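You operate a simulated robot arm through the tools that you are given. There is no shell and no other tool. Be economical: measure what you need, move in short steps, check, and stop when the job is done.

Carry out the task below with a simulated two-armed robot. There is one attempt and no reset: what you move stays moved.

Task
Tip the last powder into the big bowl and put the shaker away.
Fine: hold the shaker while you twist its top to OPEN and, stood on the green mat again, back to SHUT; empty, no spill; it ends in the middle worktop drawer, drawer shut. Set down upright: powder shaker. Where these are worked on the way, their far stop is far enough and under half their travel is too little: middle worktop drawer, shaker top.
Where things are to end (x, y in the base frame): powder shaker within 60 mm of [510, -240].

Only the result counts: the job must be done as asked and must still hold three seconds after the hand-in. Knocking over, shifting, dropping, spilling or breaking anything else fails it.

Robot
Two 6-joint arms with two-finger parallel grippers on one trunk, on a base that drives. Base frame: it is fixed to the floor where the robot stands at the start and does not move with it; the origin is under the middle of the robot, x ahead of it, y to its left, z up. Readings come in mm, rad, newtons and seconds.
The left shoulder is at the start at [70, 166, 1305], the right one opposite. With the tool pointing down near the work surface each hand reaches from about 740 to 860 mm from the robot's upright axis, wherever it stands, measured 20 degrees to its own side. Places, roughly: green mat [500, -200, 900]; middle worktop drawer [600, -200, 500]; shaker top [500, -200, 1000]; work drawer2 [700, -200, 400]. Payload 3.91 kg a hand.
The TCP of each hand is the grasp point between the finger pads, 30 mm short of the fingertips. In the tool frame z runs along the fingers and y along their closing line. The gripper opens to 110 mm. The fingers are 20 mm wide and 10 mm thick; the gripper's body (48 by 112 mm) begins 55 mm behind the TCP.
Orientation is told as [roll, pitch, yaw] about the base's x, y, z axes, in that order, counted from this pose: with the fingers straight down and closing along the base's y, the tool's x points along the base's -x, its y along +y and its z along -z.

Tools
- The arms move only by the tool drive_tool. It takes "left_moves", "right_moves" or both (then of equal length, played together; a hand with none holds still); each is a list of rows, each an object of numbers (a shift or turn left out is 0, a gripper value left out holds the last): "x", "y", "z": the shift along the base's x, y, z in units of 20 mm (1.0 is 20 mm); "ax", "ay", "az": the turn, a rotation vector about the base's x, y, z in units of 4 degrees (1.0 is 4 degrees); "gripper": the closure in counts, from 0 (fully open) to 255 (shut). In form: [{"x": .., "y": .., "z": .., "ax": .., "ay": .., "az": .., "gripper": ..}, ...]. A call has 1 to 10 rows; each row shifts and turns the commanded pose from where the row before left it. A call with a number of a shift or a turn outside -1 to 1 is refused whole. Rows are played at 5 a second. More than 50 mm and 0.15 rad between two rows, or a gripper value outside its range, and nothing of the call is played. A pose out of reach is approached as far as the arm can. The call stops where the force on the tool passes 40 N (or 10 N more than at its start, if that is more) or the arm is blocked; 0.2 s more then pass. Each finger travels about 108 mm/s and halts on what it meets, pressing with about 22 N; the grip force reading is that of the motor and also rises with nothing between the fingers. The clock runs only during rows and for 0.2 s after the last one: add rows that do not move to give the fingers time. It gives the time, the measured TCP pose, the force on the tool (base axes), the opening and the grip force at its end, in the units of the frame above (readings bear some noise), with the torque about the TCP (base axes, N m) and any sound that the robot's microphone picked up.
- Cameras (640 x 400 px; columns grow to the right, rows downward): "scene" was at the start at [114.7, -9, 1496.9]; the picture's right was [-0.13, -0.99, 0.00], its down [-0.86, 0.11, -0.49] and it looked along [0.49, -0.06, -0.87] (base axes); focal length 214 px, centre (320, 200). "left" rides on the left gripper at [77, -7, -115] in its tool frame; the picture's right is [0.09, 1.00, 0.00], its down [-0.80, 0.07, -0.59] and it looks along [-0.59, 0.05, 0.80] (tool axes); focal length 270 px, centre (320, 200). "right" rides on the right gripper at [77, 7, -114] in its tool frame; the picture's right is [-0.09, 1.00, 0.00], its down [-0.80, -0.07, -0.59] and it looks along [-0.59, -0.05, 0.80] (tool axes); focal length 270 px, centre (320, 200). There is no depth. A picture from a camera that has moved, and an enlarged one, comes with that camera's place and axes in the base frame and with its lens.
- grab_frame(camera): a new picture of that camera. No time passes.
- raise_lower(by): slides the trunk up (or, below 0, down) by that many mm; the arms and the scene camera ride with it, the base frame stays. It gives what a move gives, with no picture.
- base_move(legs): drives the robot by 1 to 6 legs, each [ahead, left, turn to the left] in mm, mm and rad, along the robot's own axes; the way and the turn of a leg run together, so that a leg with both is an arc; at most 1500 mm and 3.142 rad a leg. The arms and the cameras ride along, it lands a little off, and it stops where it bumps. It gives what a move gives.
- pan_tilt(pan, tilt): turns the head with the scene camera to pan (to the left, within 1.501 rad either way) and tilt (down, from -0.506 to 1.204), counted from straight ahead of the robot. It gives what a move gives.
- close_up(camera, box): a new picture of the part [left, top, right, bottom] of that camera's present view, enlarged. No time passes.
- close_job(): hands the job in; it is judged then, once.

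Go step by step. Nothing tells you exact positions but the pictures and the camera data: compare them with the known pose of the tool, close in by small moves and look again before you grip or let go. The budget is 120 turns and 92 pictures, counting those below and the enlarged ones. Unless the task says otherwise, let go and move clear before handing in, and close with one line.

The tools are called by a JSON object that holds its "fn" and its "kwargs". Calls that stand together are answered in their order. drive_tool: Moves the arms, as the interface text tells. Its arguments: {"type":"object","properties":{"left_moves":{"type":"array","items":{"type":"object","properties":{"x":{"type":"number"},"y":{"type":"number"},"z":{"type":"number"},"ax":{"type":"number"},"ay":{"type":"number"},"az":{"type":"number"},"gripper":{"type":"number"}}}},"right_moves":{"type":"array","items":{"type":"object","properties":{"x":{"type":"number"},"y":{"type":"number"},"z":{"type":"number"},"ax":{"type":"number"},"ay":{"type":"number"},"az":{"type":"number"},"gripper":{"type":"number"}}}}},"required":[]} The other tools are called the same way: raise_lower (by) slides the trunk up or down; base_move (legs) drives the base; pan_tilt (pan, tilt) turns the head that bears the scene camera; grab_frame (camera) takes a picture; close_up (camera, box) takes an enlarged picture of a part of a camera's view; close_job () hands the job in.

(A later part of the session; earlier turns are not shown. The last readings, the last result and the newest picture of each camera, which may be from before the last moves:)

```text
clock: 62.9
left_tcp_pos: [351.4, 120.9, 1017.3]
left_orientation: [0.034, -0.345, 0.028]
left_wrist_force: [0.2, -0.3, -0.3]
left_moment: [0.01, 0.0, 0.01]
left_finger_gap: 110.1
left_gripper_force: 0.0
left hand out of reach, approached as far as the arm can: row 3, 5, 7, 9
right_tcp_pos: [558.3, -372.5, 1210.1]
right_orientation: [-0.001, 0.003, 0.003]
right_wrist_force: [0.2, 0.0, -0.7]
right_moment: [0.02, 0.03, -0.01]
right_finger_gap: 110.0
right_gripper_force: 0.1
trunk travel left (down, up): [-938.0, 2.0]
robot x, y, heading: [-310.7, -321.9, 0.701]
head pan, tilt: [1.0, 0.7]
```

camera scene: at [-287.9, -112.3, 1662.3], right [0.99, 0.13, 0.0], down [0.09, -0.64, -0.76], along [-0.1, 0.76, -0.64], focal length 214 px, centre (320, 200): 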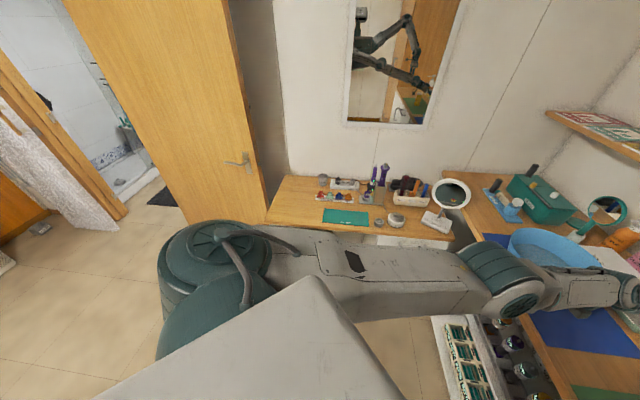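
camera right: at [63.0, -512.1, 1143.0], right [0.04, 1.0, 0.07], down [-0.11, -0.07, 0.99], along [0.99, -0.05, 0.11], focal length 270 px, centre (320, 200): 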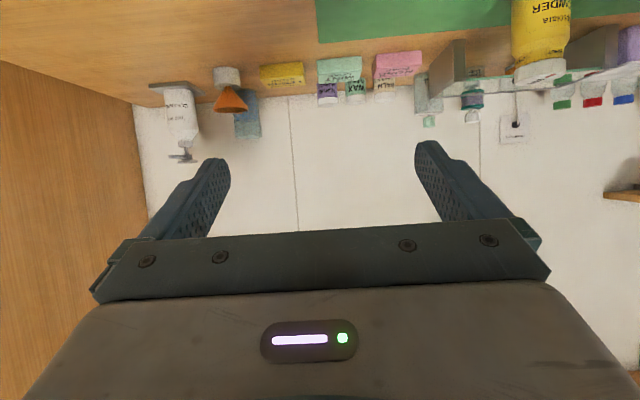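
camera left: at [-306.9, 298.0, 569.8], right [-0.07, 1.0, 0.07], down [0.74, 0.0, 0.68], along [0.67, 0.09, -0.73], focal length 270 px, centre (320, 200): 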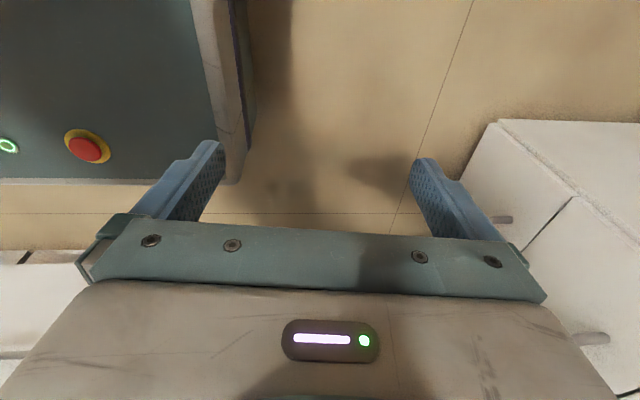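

The right extends fine outward. I'll test the right inward at this radius and the left retracting straight back.

{"fn": "drive_tool", "kwargs": {"left_moves": [{"x": -1, "z": 0.5}, {"x": -1, "z": 0.5}, {"x": -1, "z": 0.5}, {"x": -1, "z": 0.5}, {"x": -1}, {"x": -1}, {}, {}], "right_moves": [{"y": 1}, {"y": 1}, {"y": 1}, {"y": 1}, {"y": 1}, {"y": 1}, {"y": 1}, {"y": 1}]}}

{"fn": "close_up", "kwargs": {"camera": "scene", "box": [280, 0, 500, 140]}}

```text
clock: 64.7
left_tcp_pos: [343.9, 142.1, 1011.6]
left_orientation: [0.035, -0.344, 0.028]
left_wrist_force: [0.1, 0.6, -0.5]
left_moment: [-0.03, -0.01, -0.03]
left_finger_gap: 110.3
left_gripper_force: 0.0
left hand out of reach, approached as far as the arm can: row 1, 2, 3, 4, 5, 6
right_tcp_pos: [542.0, -320.0, 1214.4]
right_orientation: [0.003, 0.001, 0.002]
right_wrist_force: [-0.2, 0.3, 0.2]
right_moment: [0.01, 0.02, -0.03]
right_finger_gap: 110.1
right_gripper_force: 0.2
right hand out of reach, approached as far as the arm can: row 3, 4, 5, 6, 7, 8
trunk travel left (down, up): [-938.0, 2.0]
robot x, y, heading: [-312.4, -325.2, 0.702]
head pan, tilt: [1.0, 0.7]
```

```text
2.86 times, centred on (390, 70) of scene
camera zoom: at [-284.8, -207.1, 1662.3], right [0.99, 0.13, 0.0], down [0.09, -0.64, -0.77], along [-0.1, 0.76, -0.64], focal length 613 px, centre (120, 571)
```

zoom: 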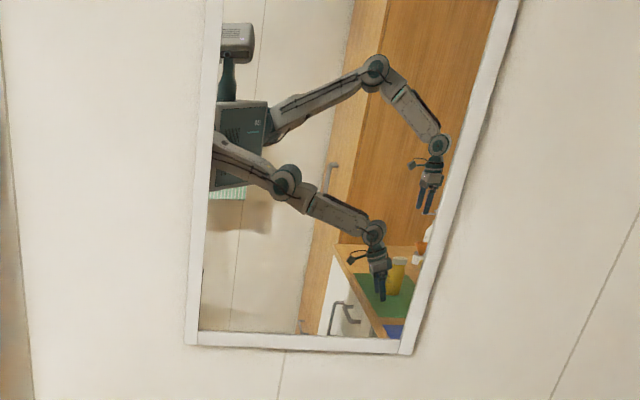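

The pattern suggests each shoulder's first axis points forward and outward, so the right has to pass below that axis before it can swing inward. I'll lower it over the free part of the mat and then test inward.

{"fn": "drive_tool", "kwargs": {"right_moves": [{"z": -1}, {"z": -1}, {"z": -1}, {"z": -1}, {"z": -1}, {"z": -1}, {"z": -1}, {"z": -1}, {"z": -1}, {"z": -1}]}}

{"fn": "drive_tool", "kwargs": {"right_moves": [{"z": -1, "x": -0.5}, {"z": -1, "x": -0.5}, {"x": -1}, {"x": -1}, {"x": -0.5, "y": 0.5}, {"y": 0.5}, {"y": 0.5}, {"y": 0.5}]}}

```text
clock: 66.9
left_tcp_pos: [343.0, 143.0, 1012.1]
left_orientation: [0.035, -0.346, 0.028]
left_wrist_force: [0.2, -0.1, 1.1]
left_moment: [0.0, 0.0, -0.04]
left_finger_gap: 110.0
left_gripper_force: 0.0
right_tcp_pos: [485.0, -326.1, 1085.8]
right_orientation: [-0.001, 0.003, 0.004]
right_wrist_force: [-0.2, -0.2, -0.3]
right_moment: [-0.05, 0.0, -0.01]
right_finger_gap: 110.1
right_gripper_force: 0.0
right hand out of reach, approached as far as the arm can: row 3, 4, 5, 6, 7, 8, 9, 10
trunk travel left (down, up): [-938.0, 2.0]
robot x, y, heading: [-308.2, -320.2, 0.704]
head pan, tilt: [1.0, 0.7]
```

```text
clock: 68.7
left_tcp_pos: [342.7, 142.6, 1012.4]
left_orientation: [0.034, -0.347, 0.028]
left_wrist_force: [0.7, 0.5, -0.9]
left_moment: [0.0, 0.0, 0.01]
left_finger_gap: 109.7
left_gripper_force: 0.1
right_tcp_pos: [401.2, -322.2, 1073.4]
right_orientation: [-0.001, 0.004, 0.003]
right_wrist_force: [-0.8, -0.4, 0.7]
right_moment: [0.01, 0.02, 0.02]
right_finger_gap: 110.1
right_gripper_force: 0.1
right hand out of reach, approached as far as the arm can: row 1, 2, 5, 6, 7, 8
trunk travel left (down, up): [-938.0, 2.0]
robot x, y, heading: [-311.9, -323.8, 0.703]
head pan, tilt: [1.0, 0.7]
```

Both observed boundaries fit a tube around a forward-outward shoulder axis: the left is below and inward of it, the right above and outward. The right has to go outward, down and then back inward underneath. I'll check the free floor before backing off.

{"fn": "pan_tilt", "kwargs": {"pan": 1.5, "tilt": 0.5}}

{"fn": "grab_frame", "kwargs": {"camera": "scene"}}

{"fn": "pan_tilt", "kwargs": {"pan": -1.5, "tilt": 0.6}}

{"fn": "grab_frame", "kwargs": {"camera": "scene"}}

```text
clock: 69.6
left_tcp_pos: [341.8, 143.2, 1011.7]
left_orientation: [0.034, -0.343, 0.028]
left_wrist_force: [-1.1, 0.3, -0.3]
left_moment: [0.01, -0.02, -0.02]
left_finger_gap: 109.9
left_gripper_force: 0.1
right_tcp_pos: [403.3, -322.1, 1074.3]
right_orientation: [0.002, 0.002, 0.004]
right_wrist_force: [0.7, 0.1, 0.6]
right_moment: [-0.03, -0.01, 0.01]
right_finger_gap: 110.0
right_gripper_force: 0.2
trunk travel left (down, up): [-938.0, 2.0]
robot x, y, heading: [-308.3, -317.7, 0.703]
head pan, tilt: [1.499, 0.499]
```

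```text
72 pictures are left
camera scene: at [-326.8, -217.7, 1679.9], right [0.81, 0.59, 0.0], down [0.28, -0.39, -0.88], along [-0.52, 0.71, -0.48], focal length 214 px, centre (320, 200)
```

scene: 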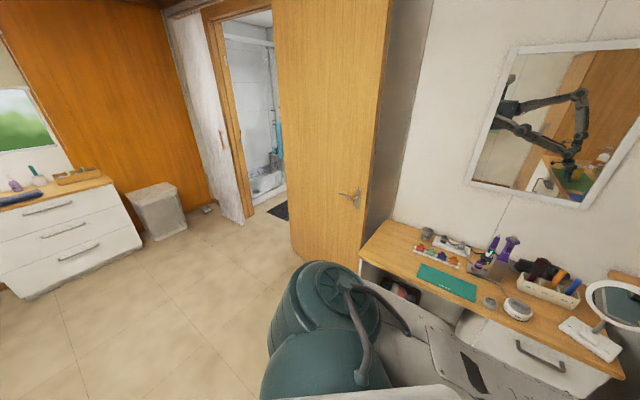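

```text
clock: 72.2
left_tcp_pos: [343.6, 144.9, 1011.8]
left_orientation: [0.036, -0.343, 0.03]
left_wrist_force: [-0.6, 0.7, -0.3]
left_moment: [-0.01, 0.0, 0.0]
left_finger_gap: 110.0
left_gripper_force: 0.2
right_tcp_pos: [402.4, -321.8, 1074.8]
right_orientation: [0.001, 0.002, 0.005]
right_wrist_force: [0.0, 0.0, 0.1]
right_moment: [0.01, 0.04, 0.02]
right_finger_gap: 110.0
right_gripper_force: 0.0
trunk travel left (down, up): [-938.0, 2.0]
robot x, y, heading: [-312.7, -323.3, 0.708]
head pan, tilt: [-1.499, 0.6]
```

```text
71 pictures are left
camera scene: at [-211.4, -354.2, 1670.9], right [-0.71, -0.7, 0.0], down [-0.4, 0.4, -0.82], along [0.58, -0.59, -0.57], focal length 214 px, centre (320, 200)
```

scene: 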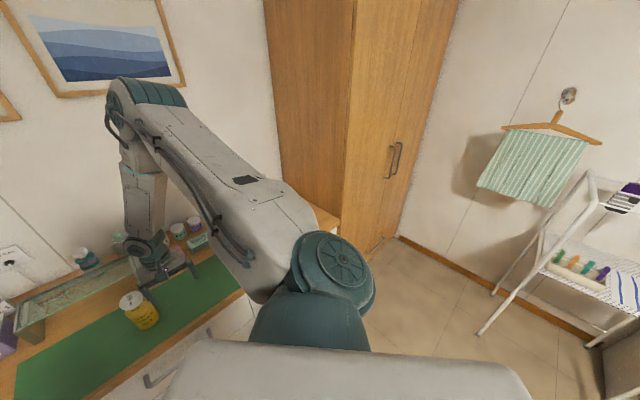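

The floor behind is free. I'll back off so the right arm can go low without touching the worktop, then send it outward and down.

{"fn": "base_move", "kwargs": {"legs": [[-270, 220, 0]]}}

{"fn": "drive_tool", "kwargs": {"right_moves": [{"x": -0.5, "y": -1}, {"x": -0.5, "y": -1}, {"x": -0.5, "y": -1}, {"x": -0.5, "y": -1}, {"x": -0.5, "y": -1}, {"x": -0.5, "y": -1}, {"x": -0.5, "y": -1}, {"x": -0.5, "y": -1}, {"x": -0.5, "y": -1}, {"x": -0.5, "y": -1}]}}

{"fn": "drive_tool", "kwargs": {"right_moves": [{"z": -1, "y": -0.5, "x": -0.5}, {"z": -1, "y": -0.5, "x": -0.5}, {"z": -1, "y": -0.5, "x": -0.5}, {"z": -1, "y": -0.5, "x": -0.5}, {"z": -1, "x": -0.5}, {"z": -1, "x": -0.5}, {"z": -1, "x": -0.5}, {"z": -1, "x": -0.5}, {"z": -1}, {"z": -1}]}}

```text
clock: 74.5
left_tcp_pos: [-1.7, 135.5, 1010.9]
left_orientation: [0.033, -0.342, 0.024]
left_wrist_force: [0.7, 0.2, -0.2]
left_moment: [-0.01, 0.0, -0.01]
left_finger_gap: 110.1
left_gripper_force: 0.1
right_tcp_pos: [57.6, -330.4, 1073.0]
right_orientation: [-0.002, 0.007, 0.002]
right_wrist_force: [1.1, 1.0, -0.1]
right_moment: [-0.01, -0.02, -0.03]
right_finger_gap: 110.0
right_gripper_force: 0.0
trunk travel left (down, up): [-938.0, 2.0]
robot x, y, heading: [-656.9, -335.3, 0.708]
head pan, tilt: [-1.499, 0.6]
```

```text
clock: 76.7
left_tcp_pos: [-3.6, 135.4, 1011.6]
left_orientation: [0.036, -0.345, 0.027]
left_wrist_force: [0.2, -0.9, 0.2]
left_moment: [-0.02, 0.02, 0.01]
left_finger_gap: 109.9
left_gripper_force: 0.0
right_tcp_pos: [-32.8, -483.8, 1071.7]
right_orientation: [0.0, 0.002, 0.001]
right_wrist_force: [0.7, 0.4, -0.2]
right_moment: [-0.01, 0.0, 0.0]
right_finger_gap: 110.1
right_gripper_force: 0.1
right hand out of reach, approached as far as the arm can: row 8, 9, 10
trunk travel left (down, up): [-938.0, 2.0]
robot x, y, heading: [-658.3, -330.3, 0.7]
head pan, tilt: [-1.499, 0.6]
```

```text
clock: 78.9
left_tcp_pos: [-4.3, 134.9, 1010.9]
left_orientation: [0.036, -0.343, 0.023]
left_wrist_force: [-0.6, 0.4, -0.4]
left_moment: [0.01, -0.01, -0.02]
left_finger_gap: 110.0
left_gripper_force: 0.1
right_tcp_pos: [-114.7, -523.7, 871.3]
right_orientation: [0.0, 0.004, 0.002]
right_wrist_force: [0.8, 0.0, -0.4]
right_moment: [0.0, -0.02, -0.02]
right_finger_gap: 110.0
right_gripper_force: 0.1
trunk travel left (down, up): [-938.0, 2.0]
robot x, y, heading: [-661.2, -329.1, 0.703]
head pan, tilt: [-1.499, 0.6]
```

Going down outboard works. Now inward underneath, towards the mirror of the left arm's early path.

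{"fn": "drive_tool", "kwargs": {"right_moves": [{"z": -1, "y": 0.5}, {"z": -1, "y": 0.5}, {"z": -1, "y": 0.5}, {"z": -0.5, "y": 1, "x": -0.3}, {"y": 1, "x": -0.3}, {"y": 1, "x": -0.3}, {"y": 1, "x": -0.3}, {"y": 1, "x": -0.3}, {"y": 1, "x": -0.3}, {"y": 1, "x": -0.3}]}}

{"fn": "drive_tool", "kwargs": {"right_moves": [{"y": 1, "x": 0.5}, {"y": 1, "x": 0.5}, {"y": 1, "x": 0.5}, {"x": 1, "y": 1}, {"x": 1, "y": 1}, {"x": 1, "y": 1}, {"x": 1, "y": 1, "z": 0.5}, {"x": 1, "y": 1, "z": 0.5}, {"x": 1, "y": 1, "z": 0.5}, {"x": 1, "y": 1, "z": 0.5}]}}

```text
clock: 81.1
left_tcp_pos: [-4.7, 135.7, 1012.8]
left_orientation: [0.036, -0.346, 0.025]
left_wrist_force: [-0.3, 0.6, -0.6]
left_moment: [-0.02, 0.01, 0.01]
left_finger_gap: 110.0
left_gripper_force: 0.0
right_tcp_pos: [-155.6, -353.2, 801.2]
right_orientation: [0.001, 0.002, 0.002]
right_wrist_force: [-0.3, 0.8, 0.3]
right_moment: [0.0, 0.02, 0.02]
right_finger_gap: 109.9
right_gripper_force: 0.1
trunk travel left (down, up): [-938.0, 2.0]
robot x, y, heading: [-658.9, -332.9, 0.7]
head pan, tilt: [-1.499, 0.6]
```

```text
clock: 83.3
left_tcp_pos: [-3.2, 136.1, 1011.4]
left_orientation: [0.035, -0.343, 0.026]
left_wrist_force: [0.7, -0.1, -0.9]
left_moment: [0.04, 0.0, 0.03]
left_finger_gap: 110.1
left_gripper_force: 0.1
right_tcp_pos: [15.7, -152.2, 841.3]
right_orientation: [-0.001, 0.001, 0.0]
right_wrist_force: [-0.3, -0.2, -1.0]
right_moment: [0.02, 0.02, -0.02]
right_finger_gap: 110.1
right_gripper_force: 0.1
trunk travel left (down, up): [-938.0, 2.0]
robot x, y, heading: [-660.7, -332.5, 0.701]
head pan, tilt: [-1.499, 0.6]
```

The right arm is now in the good branch, below and inward. I'll turn the robot back to face the worktop and then set up both arms in front of it.

{"fn": "base_move", "kwargs": {"legs": [[0, 0, -0.7]]}}

{"fn": "drive_tool", "kwargs": {"left_moves": [{"y": 1, "z": -1}, {"y": 1, "z": -1}, {"y": 1, "z": -0.5}, {"y": 1}, {"y": 1}, {"y": 1}, {"y": 1}, {"y": 1}, {"y": 1}, {"y": 1}], "right_moves": [{"x": 0.3, "z": 1}, {"x": 0.3, "z": 1}, {"x": 0.3, "z": 1}, {"x": 0.3, "z": 1}, {"x": 0.3, "z": 1}, {"x": 0.3, "z": 1}, {"x": 0.3, "z": 1}, {"x": 0.3, "z": 1}, {"x": 0.3, "z": 1}, {"x": 0.3, "z": 1}]}}

```text
clock: 85.6
left_tcp_pos: [141.5, -399.1, 1009.9]
left_orientation: [0.038, -0.345, -0.68]
left_wrist_force: [0.3, 0.3, 0.0]
left_moment: [-0.02, -0.01, 0.01]
left_finger_gap: 110.0
left_gripper_force: 0.1
right_tcp_pos: [-31.0, -631.1, 842.2]
right_orientation: [0.0, 0.001, -0.702]
right_wrist_force: [0.7, 0.2, 0.0]
right_moment: [0.03, 0.01, 0.01]
right_finger_gap: 109.8
right_gripper_force: 0.1
trunk travel left (down, up): [-938.0, 2.0]
robot x, y, heading: [-658.0, -330.0, -0.003]
head pan, tilt: [-1.499, 0.6]
```

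```text
clock: 87.8
left_tcp_pos: [165.6, -203.8, 949.8]
left_orientation: [0.033, -0.343, -0.682]
left_wrist_force: [0.6, -0.2, 0.2]
left_moment: [-0.03, 0.0, 0.0]
left_finger_gap: 109.9
left_gripper_force: 0.1
left hand out of reach, approached as far as the arm can: row 4, 5, 6, 7, 8, 9
right_tcp_pos: [28.9, -631.2, 1042.8]
right_orientation: [0.0, 0.001, -0.703]
right_wrist_force: [-0.8, 0.0, 0.2]
right_moment: [-0.02, 0.01, 0.01]
right_finger_gap: 110.1
right_gripper_force: 0.0
trunk travel left (down, up): [-938.0, 2.0]
robot x, y, heading: [-657.0, -326.9, -0.003]
head pan, tilt: [-1.499, 0.6]
```

The right arm now moves freely. I'll retract the left to get it out of its stretched posture.

{"fn": "drive_tool", "kwargs": {"left_moves": [{"x": -1}, {"x": -1}, {"x": -1}, {"x": -1}, {"x": -1}, {"x": -1, "az": 1}, {"az": 1}, {"az": 1}, {"az": 1}, {"az": 1}], "right_moves": [{"x": 0.5, "y": 0.5}, {"x": 0.5, "y": 0.5}, {"x": 0.5, "y": 0.5}, {"x": 0.5, "y": 0.5}, {}, {}, {}, {}, {}, {}]}}

{"fn": "drive_tool", "kwargs": {"left_moves": [{"ax": -0.36, "ay": -0.93}, {"ax": -0.36, "ay": -0.93}, {"ax": -0.36, "ay": -0.93}, {"ax": -0.36, "ay": -0.93}, {"ax": -0.36, "ay": -0.93}, {"ax": -0.36, "ay": -0.93}, {"ax": -0.36, "ay": -0.93}, {"ax": -0.36, "ay": -0.93}, {"ax": -0.36, "ay": -0.93}, {"ax": -0.36, "ay": -0.93}]}}

```text
clock: 90.0
left_tcp_pos: [145.3, -218.4, 901.7]
left_orientation: [0.035, -0.343, -0.33]
left_wrist_force: [-1.3, 0.0, -0.5]
left_moment: [-0.02, 0.0, 0.03]
left_finger_gap: 109.7
left_gripper_force: 0.0
left hand out of reach, approached as far as the arm can: row 1, 2, 3, 4, 5, 6, 10
right_tcp_pos: [67.8, -593.0, 1042.9]
right_orientation: [0.003, 0.002, -0.703]
right_wrist_force: [0.0, 0.3, 0.0]
right_moment: [0.0, 0.0, 0.01]
right_finger_gap: 110.3
right_gripper_force: 0.1
trunk travel left (down, up): [-938.0, 2.0]
robot x, y, heading: [-656.9, -328.0, 0.001]
head pan, tilt: [-1.499, 0.6]
```

```text
clock: 92.2
left_tcp_pos: [177.3, -225.0, 882.3]
left_orientation: [-0.015, -0.994, -0.305]
left_wrist_force: [-0.2, 0.3, -0.7]
left_moment: [0.0, 0.01, 0.02]
left_finger_gap: 110.0
left_gripper_force: 0.0
left hand out of reach, approached as far as the arm can: row 1, 2, 3, 4, 5, 6, 8
right_tcp_pos: [68.4, -592.1, 1041.4]
right_orientation: [0.003, 0.002, -0.703]
right_wrist_force: [-0.4, 0.9, -0.4]
right_moment: [-0.01, 0.01, 0.02]
right_finger_gap: 110.0
right_gripper_force: 0.1
trunk travel left (down, up): [-938.0, 2.0]
robot x, y, heading: [-660.2, -329.7, -0.001]
head pan, tilt: [-1.499, 0.6]
```

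The right is good. The left is stuck nearly straight (wrist distance stays ~715), so I'll try breaking that by moving up, which shortens it.

{"fn": "drive_tool", "kwargs": {"left_moves": [{"z": 1}, {"z": 1}, {"z": 1}, {"z": 1}, {"z": 1}, {"z": 1}]}}

{"fn": "drive_tool", "kwargs": {"left_moves": [{"y": 1}, {"y": 1}, {"y": 1}, {"y": 1}, {"x": -1, "y": 1}, {"x": -1, "y": 1}, {"x": -1}, {"x": -1}]}}

```text
clock: 93.6
left_tcp_pos: [179.1, -223.6, 1002.5]
left_orientation: [-0.012, -1.04, -0.298]
left_wrist_force: [-0.2, -0.6, -0.1]
left_moment: [0.0, 0.01, 0.01]
left_finger_gap: 109.8
left_gripper_force: 0.1
right_tcp_pos: [67.8, -591.9, 1040.2]
right_orientation: [0.001, 0.002, -0.703]
right_wrist_force: [0.0, 0.4, 0.4]
right_moment: [0.0, -0.02, -0.02]
right_finger_gap: 109.6
right_gripper_force: 0.0
trunk travel left (down, up): [-938.0, 2.0]
robot x, y, heading: [-658.9, -330.5, -0.002]
head pan, tilt: [-1.499, 0.6]
```

```text
clock: 95.4
left_tcp_pos: [98.0, -104.1, 1002.0]
left_orientation: [-0.013, -1.042, -0.299]
left_wrist_force: [0.4, -0.6, -0.1]
left_moment: [0.0, 0.01, 0.01]
left_finger_gap: 110.0
left_gripper_force: 0.1
right_tcp_pos: [68.3, -591.7, 1042.3]
right_orientation: [0.001, 0.001, -0.703]
right_wrist_force: [0.3, -0.3, 0.7]
right_moment: [0.01, -0.01, -0.01]
right_finger_gap: 110.2
right_gripper_force: 0.0
trunk travel left (down, up): [-938.0, 2.0]
robot x, y, heading: [-660.2, -332.0, -0.006]
head pan, tilt: [-1.499, 0.6]
```

The left is free again, with everything reachable. I'll drive up so the shaker is about 715 mm straight ahead.

{"fn": "base_move", "kwargs": {"legs": [[432, 128, 0.006]]}}

{"fn": "pan_tilt", "kwargs": {"pan": 0, "tilt": 0.85}}

{"fn": "grab_frame", "kwargs": {"camera": "scene"}}

{"fn": "grab_frame", "kwargs": {"camera": "left"}}

{"fn": "grab_frame", "kwargs": {"camera": "right"}}

```text
clock: 98.1
left_tcp_pos: [526.8, 26.7, 1003.2]
left_orientation: [-0.014, -1.043, -0.293]
left_wrist_force: [-0.8, 0.8, -0.2]
left_moment: [-0.01, 0.03, 0.01]
left_finger_gap: 109.9
left_gripper_force: 0.0
right_tcp_pos: [499.9, -460.6, 1043.7]
right_orientation: [0.002, 0.002, -0.697]
right_wrist_force: [-0.4, -0.3, -0.2]
right_moment: [0.0, -0.01, 0.02]
right_finger_gap: 110.0
right_gripper_force: 0.1
trunk travel left (down, up): [-938.0, 2.0]
robot x, y, heading: [-227.3, -200.7, 0.002]
head pan, tilt: [-1.499, 0.6]
```

```text
clock: 99.7
left_tcp_pos: [528.4, 28.3, 1003.0]
left_orientation: [-0.017, -1.04, -0.293]
left_wrist_force: [0.0, -0.6, -0.7]
left_moment: [0.02, 0.02, 0.01]
left_finger_gap: 110.2
left_gripper_force: 0.0
right_tcp_pos: [500.4, -461.3, 1041.7]
right_orientation: [0.0, 0.001, -0.697]
right_wrist_force: [-0.5, 0.8, 0.4]
right_moment: [0.01, 0.01, 0.0]
right_finger_gap: 110.0
right_gripper_force: 0.0
trunk travel left (down, up): [-938.0, 2.0]
robot x, y, heading: [-229.1, -198.9, 0.003]
head pan, tilt: [0.0, 0.85]
```

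```text
70 pictures are left
camera scene: at [-100.3, -202.8, 1650.0], right [0.0, -1.0, 0.0], down [-0.75, 0.0, -0.66], along [0.66, 0.0, -0.75], focal length 214 px, centre (320, 200)
```

scene: 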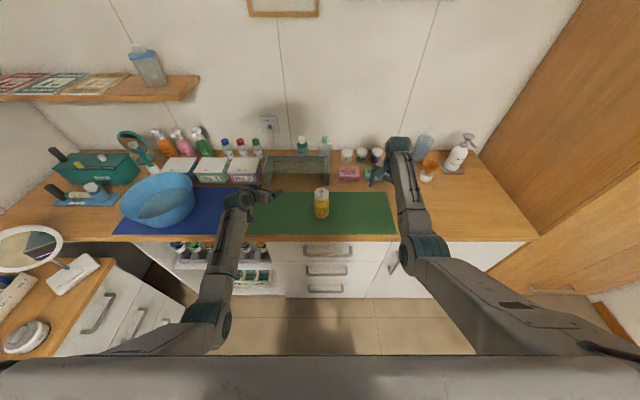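

```text
69 pictures are left
camera left: at [394.8, 62.3, 993.9], right [0.26, 0.96, -0.08], down [-0.08, 0.11, 0.99], along [0.96, -0.25, 0.1], focal length 270 px, centre (320, 200)
```

left: 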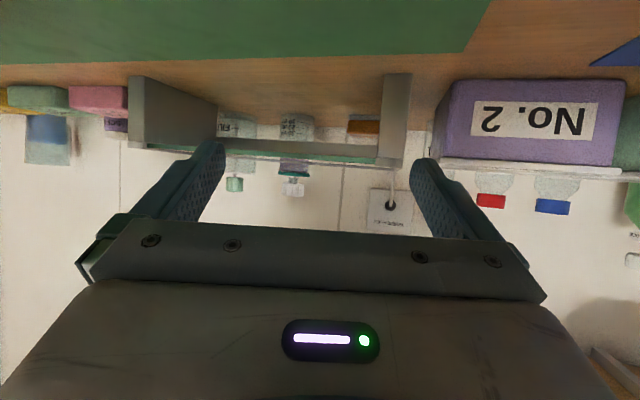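

```text
68 pictures are left
camera right: at [445.4, -407.2, 1157.6], right [0.71, 0.71, 0.0], down [0.57, -0.57, 0.59], along [0.42, -0.42, -0.81], focal length 270 px, centre (320, 200)
```

right: 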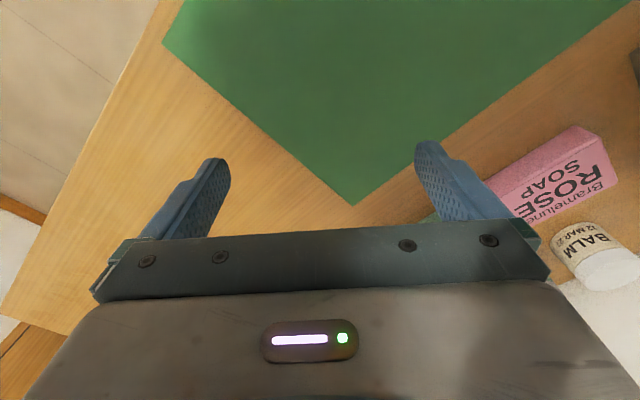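

Both arms are in a good symmetric posture. I'll measure the shaker precisely with a close-up.

{"fn": "close_up", "kwargs": {"camera": "scene", "box": [290, 175, 354, 225]}}

```text
8.00 times, centred on (322, 200) of scene
camera zoom: at [-100.3, -202.8, 1650.0], right [0.0, -1.0, 0.0], down [-0.75, 0.0, -0.66], along [0.66, 0.0, -0.75], focal length 1716 px, centre (304, 200)
```

zoom: 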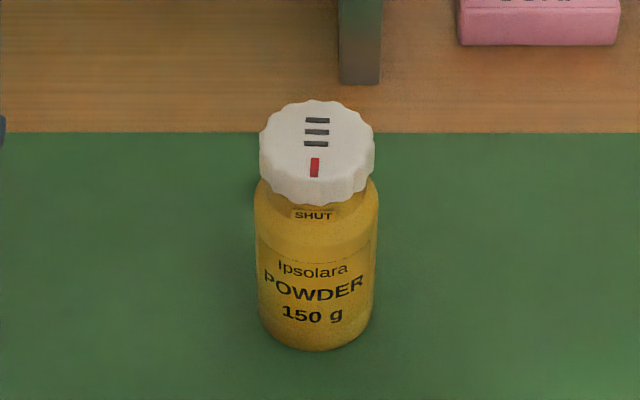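

Measured: shaker axis about [482, -209], body radius about 31, cap z 1017–1034 with radius 29. I'll take the left hand over it, slightly flatter and high enough to clear, then descend around the body.

{"fn": "drive_tool", "kwargs": {"left_moves": [{"z": 1, "ax": -0.3, "ay": -0.95}, {"z": 1, "ax": -0.08, "ay": -0.24}, {"z": 1}, {"z": 1}, {"y": -1, "x": -0.24}, {"y": -1, "x": -0.24}, {"y": -1, "x": -0.24}, {"y": -1, "x": -0.24}, {"y": -1, "x": -0.24}, {"y": -1, "x": -0.24}]}}

{"fn": "drive_tool", "kwargs": {"left_moves": [{"y": -1, "x": -0.24}, {"y": -1, "x": -0.24}, {"y": -1, "x": -0.24}, {"y": -1, "x": -0.24}, {"y": -1, "x": -0.24}, {"y": -0.7, "x": -0.16}]}}

{"fn": "close_up", "kwargs": {"camera": "scene", "box": [260, 150, 388, 250]}}

{"fn": "grab_frame", "kwargs": {"camera": "left"}}

```text
clock: 101.9
left_tcp_pos: [499.4, -94.0, 1082.1]
left_orientation: [-0.013, -1.127, -0.292]
left_wrist_force: [0.1, -0.7, 0.4]
left_moment: [0.0, -0.02, 0.01]
left_finger_gap: 110.1
left_gripper_force: 0.1
right_tcp_pos: [500.0, -461.0, 1041.1]
right_orientation: [0.003, 0.002, -0.696]
right_wrist_force: [0.0, 0.6, 0.4]
right_moment: [-0.01, -0.01, 0.01]
right_finger_gap: 110.1
right_gripper_force: 0.1
trunk travel left (down, up): [-938.0, 2.0]
robot x, y, heading: [-228.8, -200.6, 0.0]
head pan, tilt: [0.0, 0.85]
```

```text
clock: 103.0
left_tcp_pos: [490.0, -94.2, 1063.8]
left_orientation: [0.312, -1.077, -0.539]
left_wrist_force: [0.6, -0.6, 0.3]
left_moment: [0.02, -0.01, 0.01]
left_finger_gap: 110.3
left_gripper_force: 0.0
left hand out of reach, approached as far as the arm can: row 5
right_tcp_pos: [500.9, -461.5, 1041.4]
right_orientation: [0.002, 0.001, -0.699]
right_wrist_force: [0.6, 1.3, 0.4]
right_moment: [-0.01, 0.0, 0.0]
right_finger_gap: 110.2
right_gripper_force: 0.1
trunk travel left (down, up): [-938.0, 2.0]
robot x, y, heading: [-226.6, -202.5, 0.006]
head pan, tilt: [0.0, 0.85]
stopped in row 5 (left hand): the arm was blocked; the commanded pose is now the measured one
```

```text
4.00 times, centred on (324, 200) of scene
camera zoom: at [-100.6, -203.4, 1650.0], right [0.0, -1.0, 0.0], down [-0.75, 0.0, -0.66], along [0.66, 0.0, -0.75], focal length 858 px, centre (304, 200)
```

zoom: 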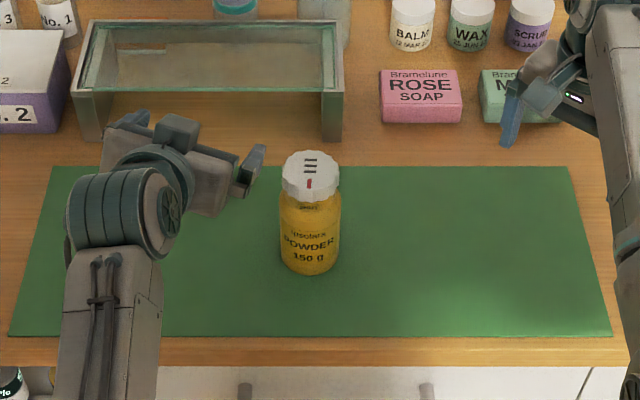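

```text
65 pictures are left
camera left: at [357.0, -64.1, 1046.2], right [0.22, 0.97, 0.07], down [-0.18, -0.03, 0.98], along [0.96, -0.23, 0.17], focal length 270 px, centre (320, 200)
```

left: 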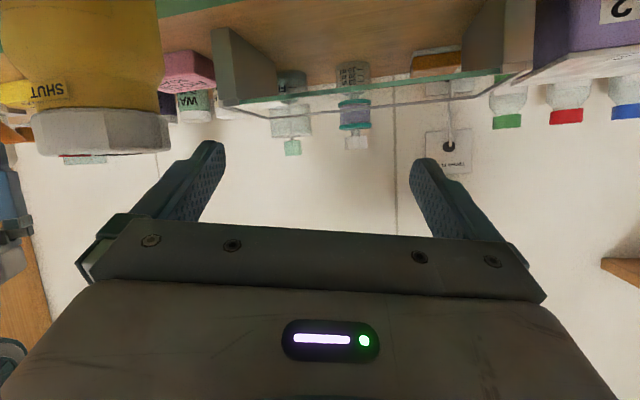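

The left jumped near a limit at inward azimuth, and the shaker is untouched. I'll level the left hand and yaw it further inward so that its wrist stays more to the left.

{"fn": "drive_tool", "kwargs": {"left_moves": [{"y": 1, "z": 0.8}, {"y": 1}, {"ax": -0.7, "ay": 0.13}, {"ax": -0.7, "ay": 0.13}, {"ax": -0.7, "ay": 0.13}, {"az": -1}, {"az": -1}, {"az": -1}, {"az": -1}, {"az": -1}]}}

```text
clock: 105.2
left_tcp_pos: [491.8, -56.2, 1080.0]
left_orientation: [-0.014, -1.111, -0.602]
left_wrist_force: [0.6, -0.1, 0.3]
left_moment: [-0.01, 0.01, -0.01]
left_finger_gap: 109.9
left_gripper_force: 0.0
right_tcp_pos: [500.6, -460.9, 1040.6]
right_orientation: [-0.001, 0.0, -0.698]
right_wrist_force: [0.7, -0.1, -0.2]
right_moment: [-0.04, -0.03, 0.03]
right_finger_gap: 110.0
right_gripper_force: 0.0
trunk travel left (down, up): [-938.0, 2.0]
robot x, y, heading: [-227.2, -204.0, -0.0]
head pan, tilt: [0.0, 0.85]
```

The left hand is level, at yaw -34°. Moving it over the shaker in small steps at height.

{"fn": "drive_tool", "kwargs": {"left_moves": [{"y": -0.8, "x": -0.1}, {"y": -0.8, "x": -0.1}, {"y": -0.8, "x": -0.1}, {"y": -0.8, "x": -0.1}, {"y": -0.8, "x": -0.1}, {"y": -0.8, "x": -0.1}, {"y": -0.8, "x": -0.1}, {"y": -0.8, "x": -0.1}, {"y": -0.8, "x": -0.1}]}}

{"fn": "close_up", "kwargs": {"camera": "scene", "box": [260, 150, 388, 250]}}

```text
clock: 107.4
left_tcp_pos: [482.0, -150.1, 1066.6]
left_orientation: [0.147, -1.064, -0.711]
left_wrist_force: [-0.3, 0.0, 0.0]
left_moment: [0.02, 0.03, -0.02]
left_finger_gap: 109.9
left_gripper_force: 0.1
right_tcp_pos: [501.6, -460.1, 1042.6]
right_orientation: [0.001, 0.001, -0.699]
right_wrist_force: [0.2, 0.0, 0.3]
right_moment: [0.0, 0.03, 0.0]
right_finger_gap: 110.0
right_gripper_force: 0.1
trunk travel left (down, up): [-938.0, 2.0]
robot x, y, heading: [-227.6, -203.3, 0.001]
head pan, tilt: [0.0, 0.85]
stopped in row 9 (left hand): the arm was blocked; the commanded pose is now the measured one
```

```text
4.00 times, centred on (324, 200) of scene
camera zoom: at [-100.5, -202.8, 1650.0], right [0.0, -1.0, 0.0], down [-0.75, 0.0, -0.66], along [0.66, 0.0, -0.75], focal length 858 px, centre (304, 200)
```

zoom: 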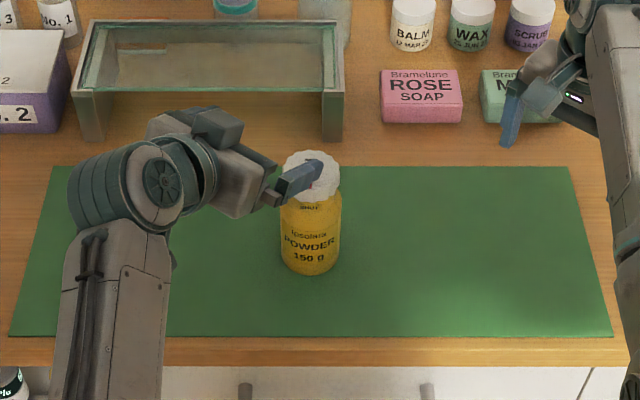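

It was blocked just short of the target, likely a wrist singularity, and again nothing was touched. I'll level the hand and shift the robot right by 60 mm, so that the left works in its comfortable zone.

{"fn": "drive_tool", "kwargs": {"left_moves": [{"z": 0.8, "y": 0.5}, {"y": 0.5, "ax": -0.45, "ay": 0.32}, {"ax": -0.45, "ay": 0.32}, {}]}}

{"fn": "base_move", "kwargs": {"legs": [[-10, -65, 0]]}}

```text
clock: 108.4
left_tcp_pos: [483.1, -133.0, 1084.3]
left_orientation: [-0.021, -1.067, -0.566]
left_wrist_force: [0.1, -0.6, 0.0]
left_moment: [-0.01, -0.01, 0.0]
left_finger_gap: 110.1
left_gripper_force: 0.1
right_tcp_pos: [501.4, -461.2, 1041.3]
right_orientation: [0.0, 0.002, -0.697]
right_wrist_force: [-0.6, 0.7, -0.6]
right_moment: [0.0, 0.02, -0.01]
right_finger_gap: 109.7
right_gripper_force: 0.0
trunk travel left (down, up): [-938.0, 2.0]
robot x, y, heading: [-231.6, -198.3, 0.005]
head pan, tilt: [0.0, 0.85]
```

```text
clock: 109.4
left_tcp_pos: [474.4, -189.4, 1081.8]
left_orientation: [-0.032, -1.072, -0.556]
left_wrist_force: [0.4, -0.4, -0.2]
left_moment: [-0.03, 0.02, -0.04]
left_finger_gap: 109.9
left_gripper_force: 0.0
right_tcp_pos: [493.1, -517.3, 1042.6]
right_orientation: [-0.003, -0.002, -0.696]
right_wrist_force: [-0.2, 0.5, 0.3]
right_moment: [-0.04, -0.03, 0.01]
right_finger_gap: 109.9
right_gripper_force: 0.1
trunk travel left (down, up): [-938.0, 2.0]
robot x, y, heading: [-239.0, -264.9, 0.004]
head pan, tilt: [0.0, 0.85]
```

The left is nearly above the shaker. A small shift, then I'll verify from the left and scene cameras before descending.

{"fn": "drive_tool", "kwargs": {"left_moves": [{"y": -0.4}, {"y": -0.35}, {}]}}

{"fn": "close_up", "kwargs": {"camera": "scene", "box": [240, 150, 368, 250]}}

{"fn": "grab_frame", "kwargs": {"camera": "left"}}

```text
clock: 110.2
left_tcp_pos: [473.5, -212.2, 1083.1]
left_orientation: [-0.016, -1.068, -0.57]
left_wrist_force: [-0.1, 0.6, 0.0]
left_moment: [-0.01, 0.03, 0.0]
left_finger_gap: 109.9
left_gripper_force: 0.1
right_tcp_pos: [491.9, -523.8, 1041.5]
right_orientation: [0.004, 0.004, -0.696]
right_wrist_force: [-0.2, -0.8, 0.3]
right_moment: [0.02, -0.01, 0.0]
right_finger_gap: 110.0
right_gripper_force: 0.0
trunk travel left (down, up): [-938.0, 2.0]
robot x, y, heading: [-240.1, -266.9, 0.005]
head pan, tilt: [0.0, 0.85]
```

```text
4.00 times, centred on (304, 200) of scene
camera zoom: at [-110.3, -268.3, 1650.0], right [0.0, -1.0, 0.0], down [-0.75, 0.0, -0.66], along [0.66, 0.0, -0.75], focal length 858 px, centre (384, 200)
```

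zoom: 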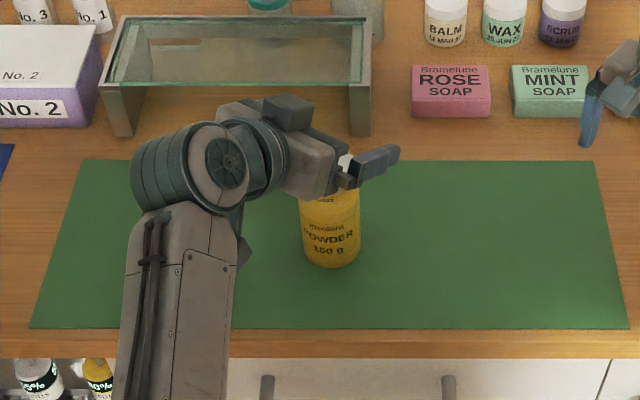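

```text
62 pictures are left
camera left: at [353.8, -141.8, 1071.6], right [0.51, 0.85, -0.08], down [-0.07, 0.14, 0.99], along [0.86, -0.5, 0.13], focal length 270 px, centre (320, 200)
```

left: 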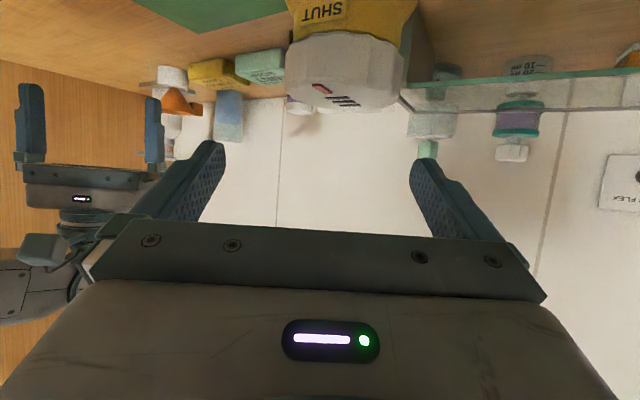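

The shaker sits about 10 mm to the hand's left of centre. I'll correct and descend around the body.

{"fn": "drive_tool", "kwargs": {"left_moves": [{"x": 0.15, "y": 0.45}, {"z": -1}, {"z": -1}, {"z": -1}, {"z": -1}, {"z": -1}, {"z": -1}, {}]}}

{"fn": "grab_frame", "kwargs": {"camera": "left"}}

{"fn": "close_up", "kwargs": {"camera": "scene", "box": [240, 150, 368, 250]}}

```text
clock: 112.0
left_tcp_pos: [475.4, -202.4, 962.8]
left_orientation: [-0.017, -1.066, -0.566]
left_wrist_force: [0.2, 0.5, 0.5]
left_moment: [-0.04, 0.01, 0.03]
left_finger_gap: 110.2
left_gripper_force: 0.1
right_tcp_pos: [491.5, -524.0, 1042.4]
right_orientation: [0.001, 0.002, -0.697]
right_wrist_force: [-0.6, 0.8, 0.7]
right_moment: [-0.03, -0.01, 0.01]
right_finger_gap: 110.0
right_gripper_force: 0.1
trunk travel left (down, up): [-938.0, 2.0]
robot x, y, heading: [-241.4, -265.6, 0.0]
head pan, tilt: [0.0, 0.85]
```

```text
61 pictures are left
camera left: at [356.9, -132.0, 951.0], right [0.51, 0.85, -0.09], down [-0.07, 0.14, 0.99], along [0.86, -0.5, 0.13], focal length 270 px, centre (320, 200)
```

left: 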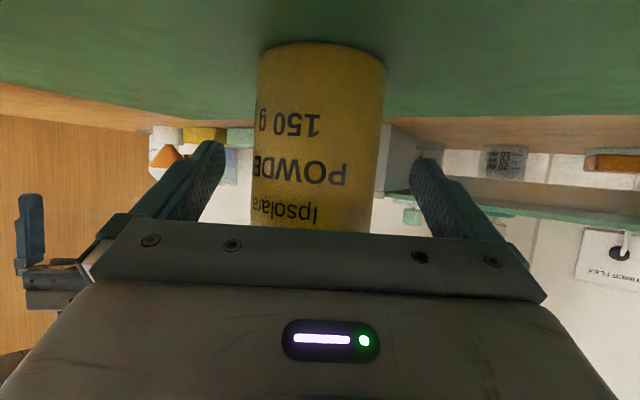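

```text
4.00 times, centred on (304, 200) of scene
camera zoom: at [-110.1, -266.6, 1650.0], right [0.0, -1.0, 0.0], down [-0.75, 0.0, -0.66], along [0.66, 0.0, -0.75], focal length 858 px, centre (384, 200)
```

zoom: 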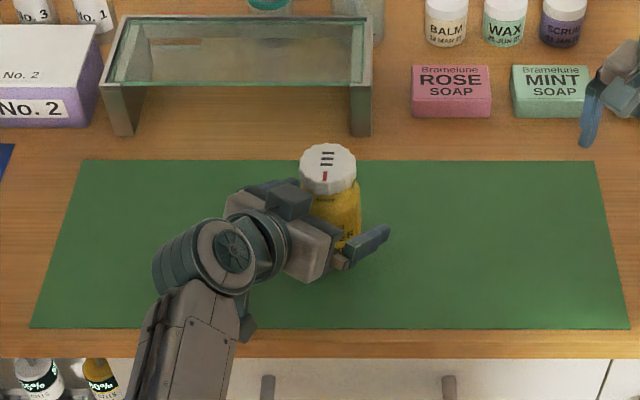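

The shaker is centred between the left fingers, so I'll close the grip and bring the right hand up and in over the cap at the same time.

{"fn": "drive_tool", "kwargs": {"left_moves": [{"gripper": 160}, {"gripper": 160}, {"gripper": 160}, {"gripper": 160}, {"gripper": 160}, {"gripper": 160}, {"gripper": 160}, {"gripper": 160}, {"gripper": 160}, {"gripper": 160}], "right_moves": [{"z": 1}, {"z": 1}, {"z": 1}, {"z": 0.5}, {"y": 1}, {"y": 1}, {"y": 1}, {"y": 1}, {"y": 1}, {"y": 1}]}}

{"fn": "drive_tool", "kwargs": {"right_moves": [{"y": 1}, {"y": 1}, {"y": 1}, {"y": 1}, {"y": 1}, {"y": 1}, {"y": 1}, {"y": 0.5}]}}

```text
clock: 114.2
left_tcp_pos: [474.9, -201.4, 963.4]
left_orientation: [-0.02, -1.069, -0.565]
left_wrist_force: [0.3, -0.1, 0.0]
left_moment: [0.06, -0.04, 0.01]
left_finger_gap: 62.6
left_gripper_force: 22.1
right_tcp_pos: [491.4, -401.5, 1111.2]
right_orientation: [0.001, 0.003, -0.696]
right_wrist_force: [-0.2, -0.3, -0.6]
right_moment: [0.02, -0.02, 0.0]
right_finger_gap: 110.0
right_gripper_force: 0.0
trunk travel left (down, up): [-938.0, 2.0]
robot x, y, heading: [-237.6, -271.0, 0.003]
head pan, tilt: [0.0, 0.85]
```

```text
clock: 116.0
left_tcp_pos: [475.0, -201.6, 962.8]
left_orientation: [-0.019, -1.068, -0.567]
left_wrist_force: [-0.4, 0.1, 1.3]
left_moment: [0.11, -0.06, 0.02]
left_finger_gap: 62.6
left_gripper_force: 21.5
right_tcp_pos: [490.8, -253.3, 1113.6]
right_orientation: [0.002, 0.003, -0.695]
right_wrist_force: [-0.8, 0.7, -0.3]
right_moment: [0.02, -0.01, -0.03]
right_finger_gap: 110.1
right_gripper_force: 0.0
trunk travel left (down, up): [-938.0, 2.0]
robot x, y, heading: [-238.1, -268.4, 0.006]
head pan, tilt: [0.0, 0.85]
```

The left holds the body (gap 62.6), and the right reaches in fine. I'll centre the right over the cap at about [483, -207] and check.

{"fn": "drive_tool", "kwargs": {"right_moves": [{"y": 1, "x": -0.2}, {"y": 1, "x": -0.2}, {"y": 0.3}, {"z": -1}, {}]}}

{"fn": "grab_frame", "kwargs": {"camera": "right"}}

{"fn": "close_up", "kwargs": {"camera": "scene", "box": [240, 130, 368, 230]}}

```text
clock: 117.2
left_tcp_pos: [475.9, -201.6, 963.5]
left_orientation: [-0.02, -1.069, -0.567]
left_wrist_force: [0.7, -0.2, 0.3]
left_moment: [0.04, -0.05, -0.03]
left_finger_gap: 62.7
left_gripper_force: 21.6
right_tcp_pos: [499.6, -224.7, 1088.0]
right_orientation: [0.002, 0.002, -0.696]
right_wrist_force: [0.0, -0.9, 0.6]
right_moment: [0.02, -0.01, 0.01]
right_finger_gap: 109.9
right_gripper_force: 0.0
right hand out of reach, approached as far as the arm can: row 2, 3
trunk travel left (down, up): [-938.0, 2.0]
robot x, y, heading: [-239.3, -267.7, 0.0]
head pan, tilt: [0.0, 0.85]
```

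```text
59 pictures are left
camera right: at [444.3, -170.8, 1204.2], right [0.71, 0.71, 0.0], down [0.57, -0.57, 0.59], along [0.42, -0.42, -0.81], focal length 270 px, centre (320, 200)
```

right: 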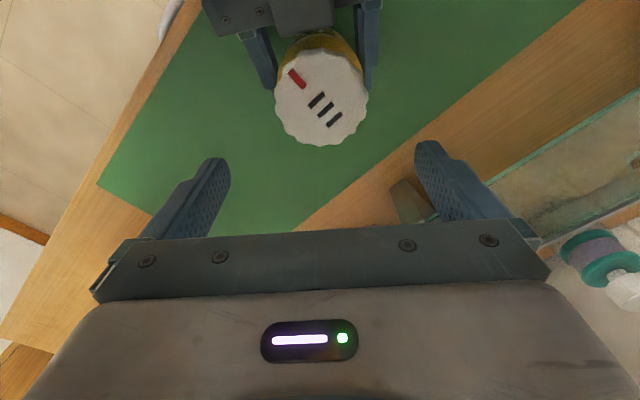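

```text
4.00 times, centred on (304, 180) of scene
camera zoom: at [-110.0, -266.5, 1650.0], right [0.0, -1.0, 0.0], down [-0.75, 0.0, -0.66], along [0.66, 0.0, -0.75], focal length 858 px, centre (384, 280)
```

zoom: 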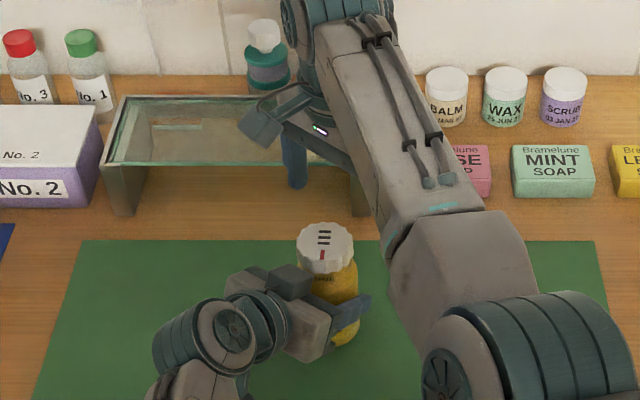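

The right is at its full reach (wrist distance about 710). Lowering the trunk shortens that, so I'll release the left, raise both hands, lower the trunk about 115 mm, and regrip.

{"fn": "drive_tool", "kwargs": {"left_moves": [{"gripper": 0}, {"gripper": 0}, {"gripper": 0}, {"gripper": 0}, {"z": 1}, {"z": 1}, {"z": 1}, {"z": 1}, {"z": 1}, {"z": 1}], "right_moves": [{"y": -1, "x": -0.5}, {"y": -1, "x": -0.5}, {"y": -1, "x": -0.5}, {"y": -1}, {"z": 1}, {"z": 1}, {"z": 1}, {"z": 1}, {"z": 1}, {"z": 1}]}}

{"fn": "grab_frame", "kwargs": {"camera": "left"}}

```text
clock: 119.4
left_tcp_pos: [476.2, -202.0, 1082.5]
left_orientation: [-0.019, -1.067, -0.568]
left_wrist_force: [-0.7, -0.3, -0.5]
left_moment: [0.0, -0.01, -0.01]
left_finger_gap: 109.9
left_gripper_force: 0.0
right_tcp_pos: [493.2, -297.0, 1192.2]
right_orientation: [0.002, 0.004, -0.693]
right_wrist_force: [0.2, -0.4, -0.7]
right_moment: [-0.02, -0.03, 0.02]
right_finger_gap: 109.9
right_gripper_force: 0.0
right hand out of reach, approached as far as the arm can: row 8, 9, 10
trunk travel left (down, up): [-938.0, 2.0]
robot x, y, heading: [-237.7, -266.4, 0.005]
head pan, tilt: [0.0, 0.85]
```

```text
57 pictures are left
camera left: at [356.9, -131.8, 1071.5], right [0.51, 0.85, -0.09], down [-0.07, 0.14, 0.99], along [0.86, -0.5, 0.13], focal length 270 px, centre (320, 200)
```

left: 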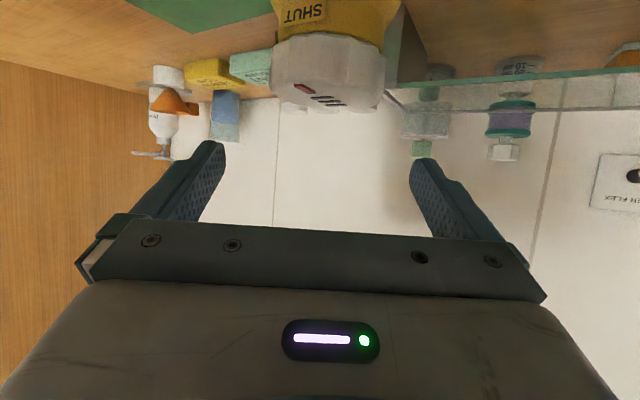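

Lowering the trunk by 80 mm keeps the right within both limits. The left fingers straddle the shaker on the way down.

{"fn": "raise_lower", "kwargs": {"by": -80}}

{"fn": "drive_tool", "kwargs": {"left_moves": [{"z": -1}, {"z": -1}, {}, {"gripper": 160}, {"gripper": 160}, {"gripper": 160}, {"gripper": 160}, {"gripper": 160}], "right_moves": [{}, {}, {}, {}, {"y": 1}, {"y": 1}, {"y": 1}, {"y": 1}]}}

```text
clock: 120.6
left_tcp_pos: [475.5, -200.8, 1003.3]
left_orientation: [-0.02, -1.067, -0.566]
left_wrist_force: [0.1, 0.5, -0.4]
left_moment: [0.01, 0.02, 0.0]
left_finger_gap: 110.0
left_gripper_force: 0.1
right_tcp_pos: [492.6, -296.5, 1112.6]
right_orientation: [0.002, 0.002, -0.696]
right_wrist_force: [0.3, 0.1, -0.4]
right_moment: [-0.03, 0.02, 0.02]
right_finger_gap: 109.7
right_gripper_force: 0.1
trunk travel left (down, up): [-858.0, 82.0]
robot x, y, heading: [-240.9, -265.7, 0.002]
head pan, tilt: [0.0, 0.85]
```

```text
clock: 122.4
left_tcp_pos: [476.1, -200.3, 963.0]
left_orientation: [-0.019, -1.068, -0.567]
left_wrist_force: [1.2, -0.1, 0.9]
left_moment: [0.01, -0.06, 0.01]
left_finger_gap: 62.5
left_gripper_force: 21.9
right_tcp_pos: [507.1, -231.6, 1111.8]
right_orientation: [0.001, 0.002, -0.696]
right_wrist_force: [0.0, 0.3, 0.2]
right_moment: [0.01, 0.04, 0.02]
right_finger_gap: 110.0
right_gripper_force: 0.0
right hand out of reach, approached as far as the arm can: row 7, 8
trunk travel left (down, up): [-858.0, 82.0]
robot x, y, heading: [-238.3, -267.8, 0.008]
head pan, tilt: [0.0, 0.85]
```

It's slightly too high for the right there, so I'll lower it a little and move in.

{"fn": "drive_tool", "kwargs": {"right_moves": [{"z": -1}, {"z": -0.7}, {"y": 0.6, "x": -0.5}, {"y": 0.6, "x": -0.6}, {"z": -0.2}, {}]}}

{"fn": "grab_frame", "kwargs": {"camera": "right"}}

```text
clock: 123.8
left_tcp_pos: [477.1, -202.1, 964.5]
left_orientation: [-0.018, -1.068, -0.566]
left_wrist_force: [0.0, 1.5, -0.1]
left_moment: [0.07, -0.03, 0.0]
left_finger_gap: 62.6
left_gripper_force: 22.0
right_tcp_pos: [505.2, -227.2, 1069.9]
right_orientation: [0.002, 0.002, -0.698]
right_wrist_force: [-0.8, -0.8, -0.3]
right_moment: [0.01, -0.01, 0.01]
right_finger_gap: 110.3
right_gripper_force: 0.0
right hand out of reach, approached as far as the arm can: row 3, 4
trunk travel left (down, up): [-858.0, 82.0]
robot x, y, heading: [-239.8, -267.2, 0.003]
head pan, tilt: [0.0, 0.85]
```

```text
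56 pictures are left
camera right: at [450.0, -173.8, 1186.6], right [0.71, 0.71, 0.0], down [0.57, -0.57, 0.59], along [0.42, -0.42, -0.81], focal length 270 px, centre (320, 200)
```

right: 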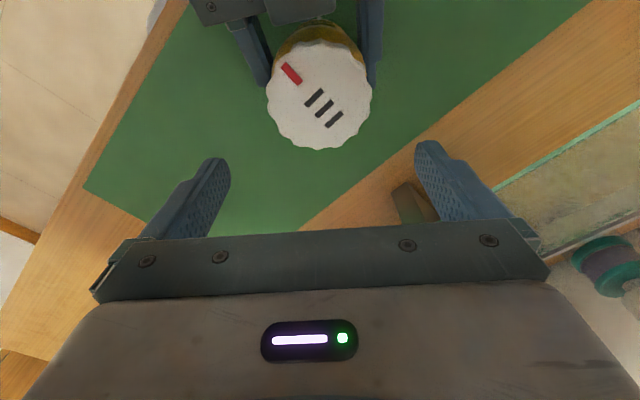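

The right's limit is azimuth, about 17° inward. I'll have the left lift the shaker slightly and carry it about 30 mm towards -y on the mat, which brings it inside the right's range.

{"fn": "drive_tool", "kwargs": {"left_moves": [{}, {"z": 0.3}, {"z": 0.2, "y": -0.3, "x": 0.1}, {"y": -0.4, "x": 0.1}, {"y": -0.4, "x": 0.1}, {"y": -0.4, "x": 0.1}], "right_moves": [{"z": 1}, {}, {}, {}, {}, {}]}}

{"fn": "grab_frame", "kwargs": {"camera": "right"}}

```text
clock: 125.2
left_tcp_pos: [482.9, -226.3, 969.8]
left_orientation: [-0.009, -1.061, -0.571]
left_wrist_force: [-0.3, 0.3, -1.2]
left_moment: [-0.01, 0.0, 0.0]
left_finger_gap: 62.4
left_gripper_force: 21.8
right_tcp_pos: [507.3, -228.4, 1091.5]
right_orientation: [0.003, 0.003, -0.697]
right_wrist_force: [0.3, 0.4, 0.5]
right_moment: [0.03, 0.0, 0.0]
right_finger_gap: 110.2
right_gripper_force: 0.2
trunk travel left (down, up): [-858.0, 82.0]
robot x, y, heading: [-237.1, -266.1, 0.009]
head pan, tilt: [0.0, 0.85]
```

```text
55 pictures are left
camera right: at [451.4, -175.3, 1207.0], right [0.71, 0.71, 0.0], down [0.57, -0.57, 0.59], along [0.42, -0.42, -0.81], focal length 270 px, centre (320, 200)
```

right: 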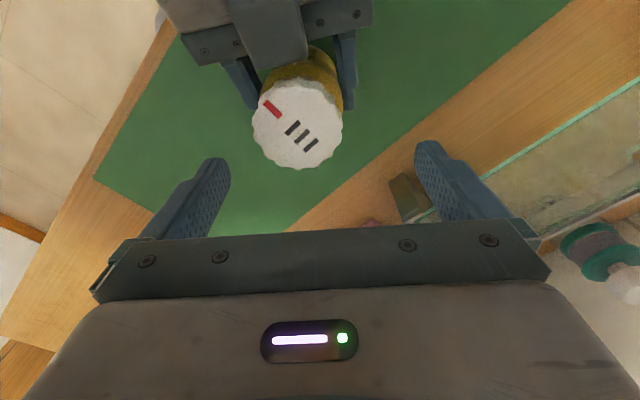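

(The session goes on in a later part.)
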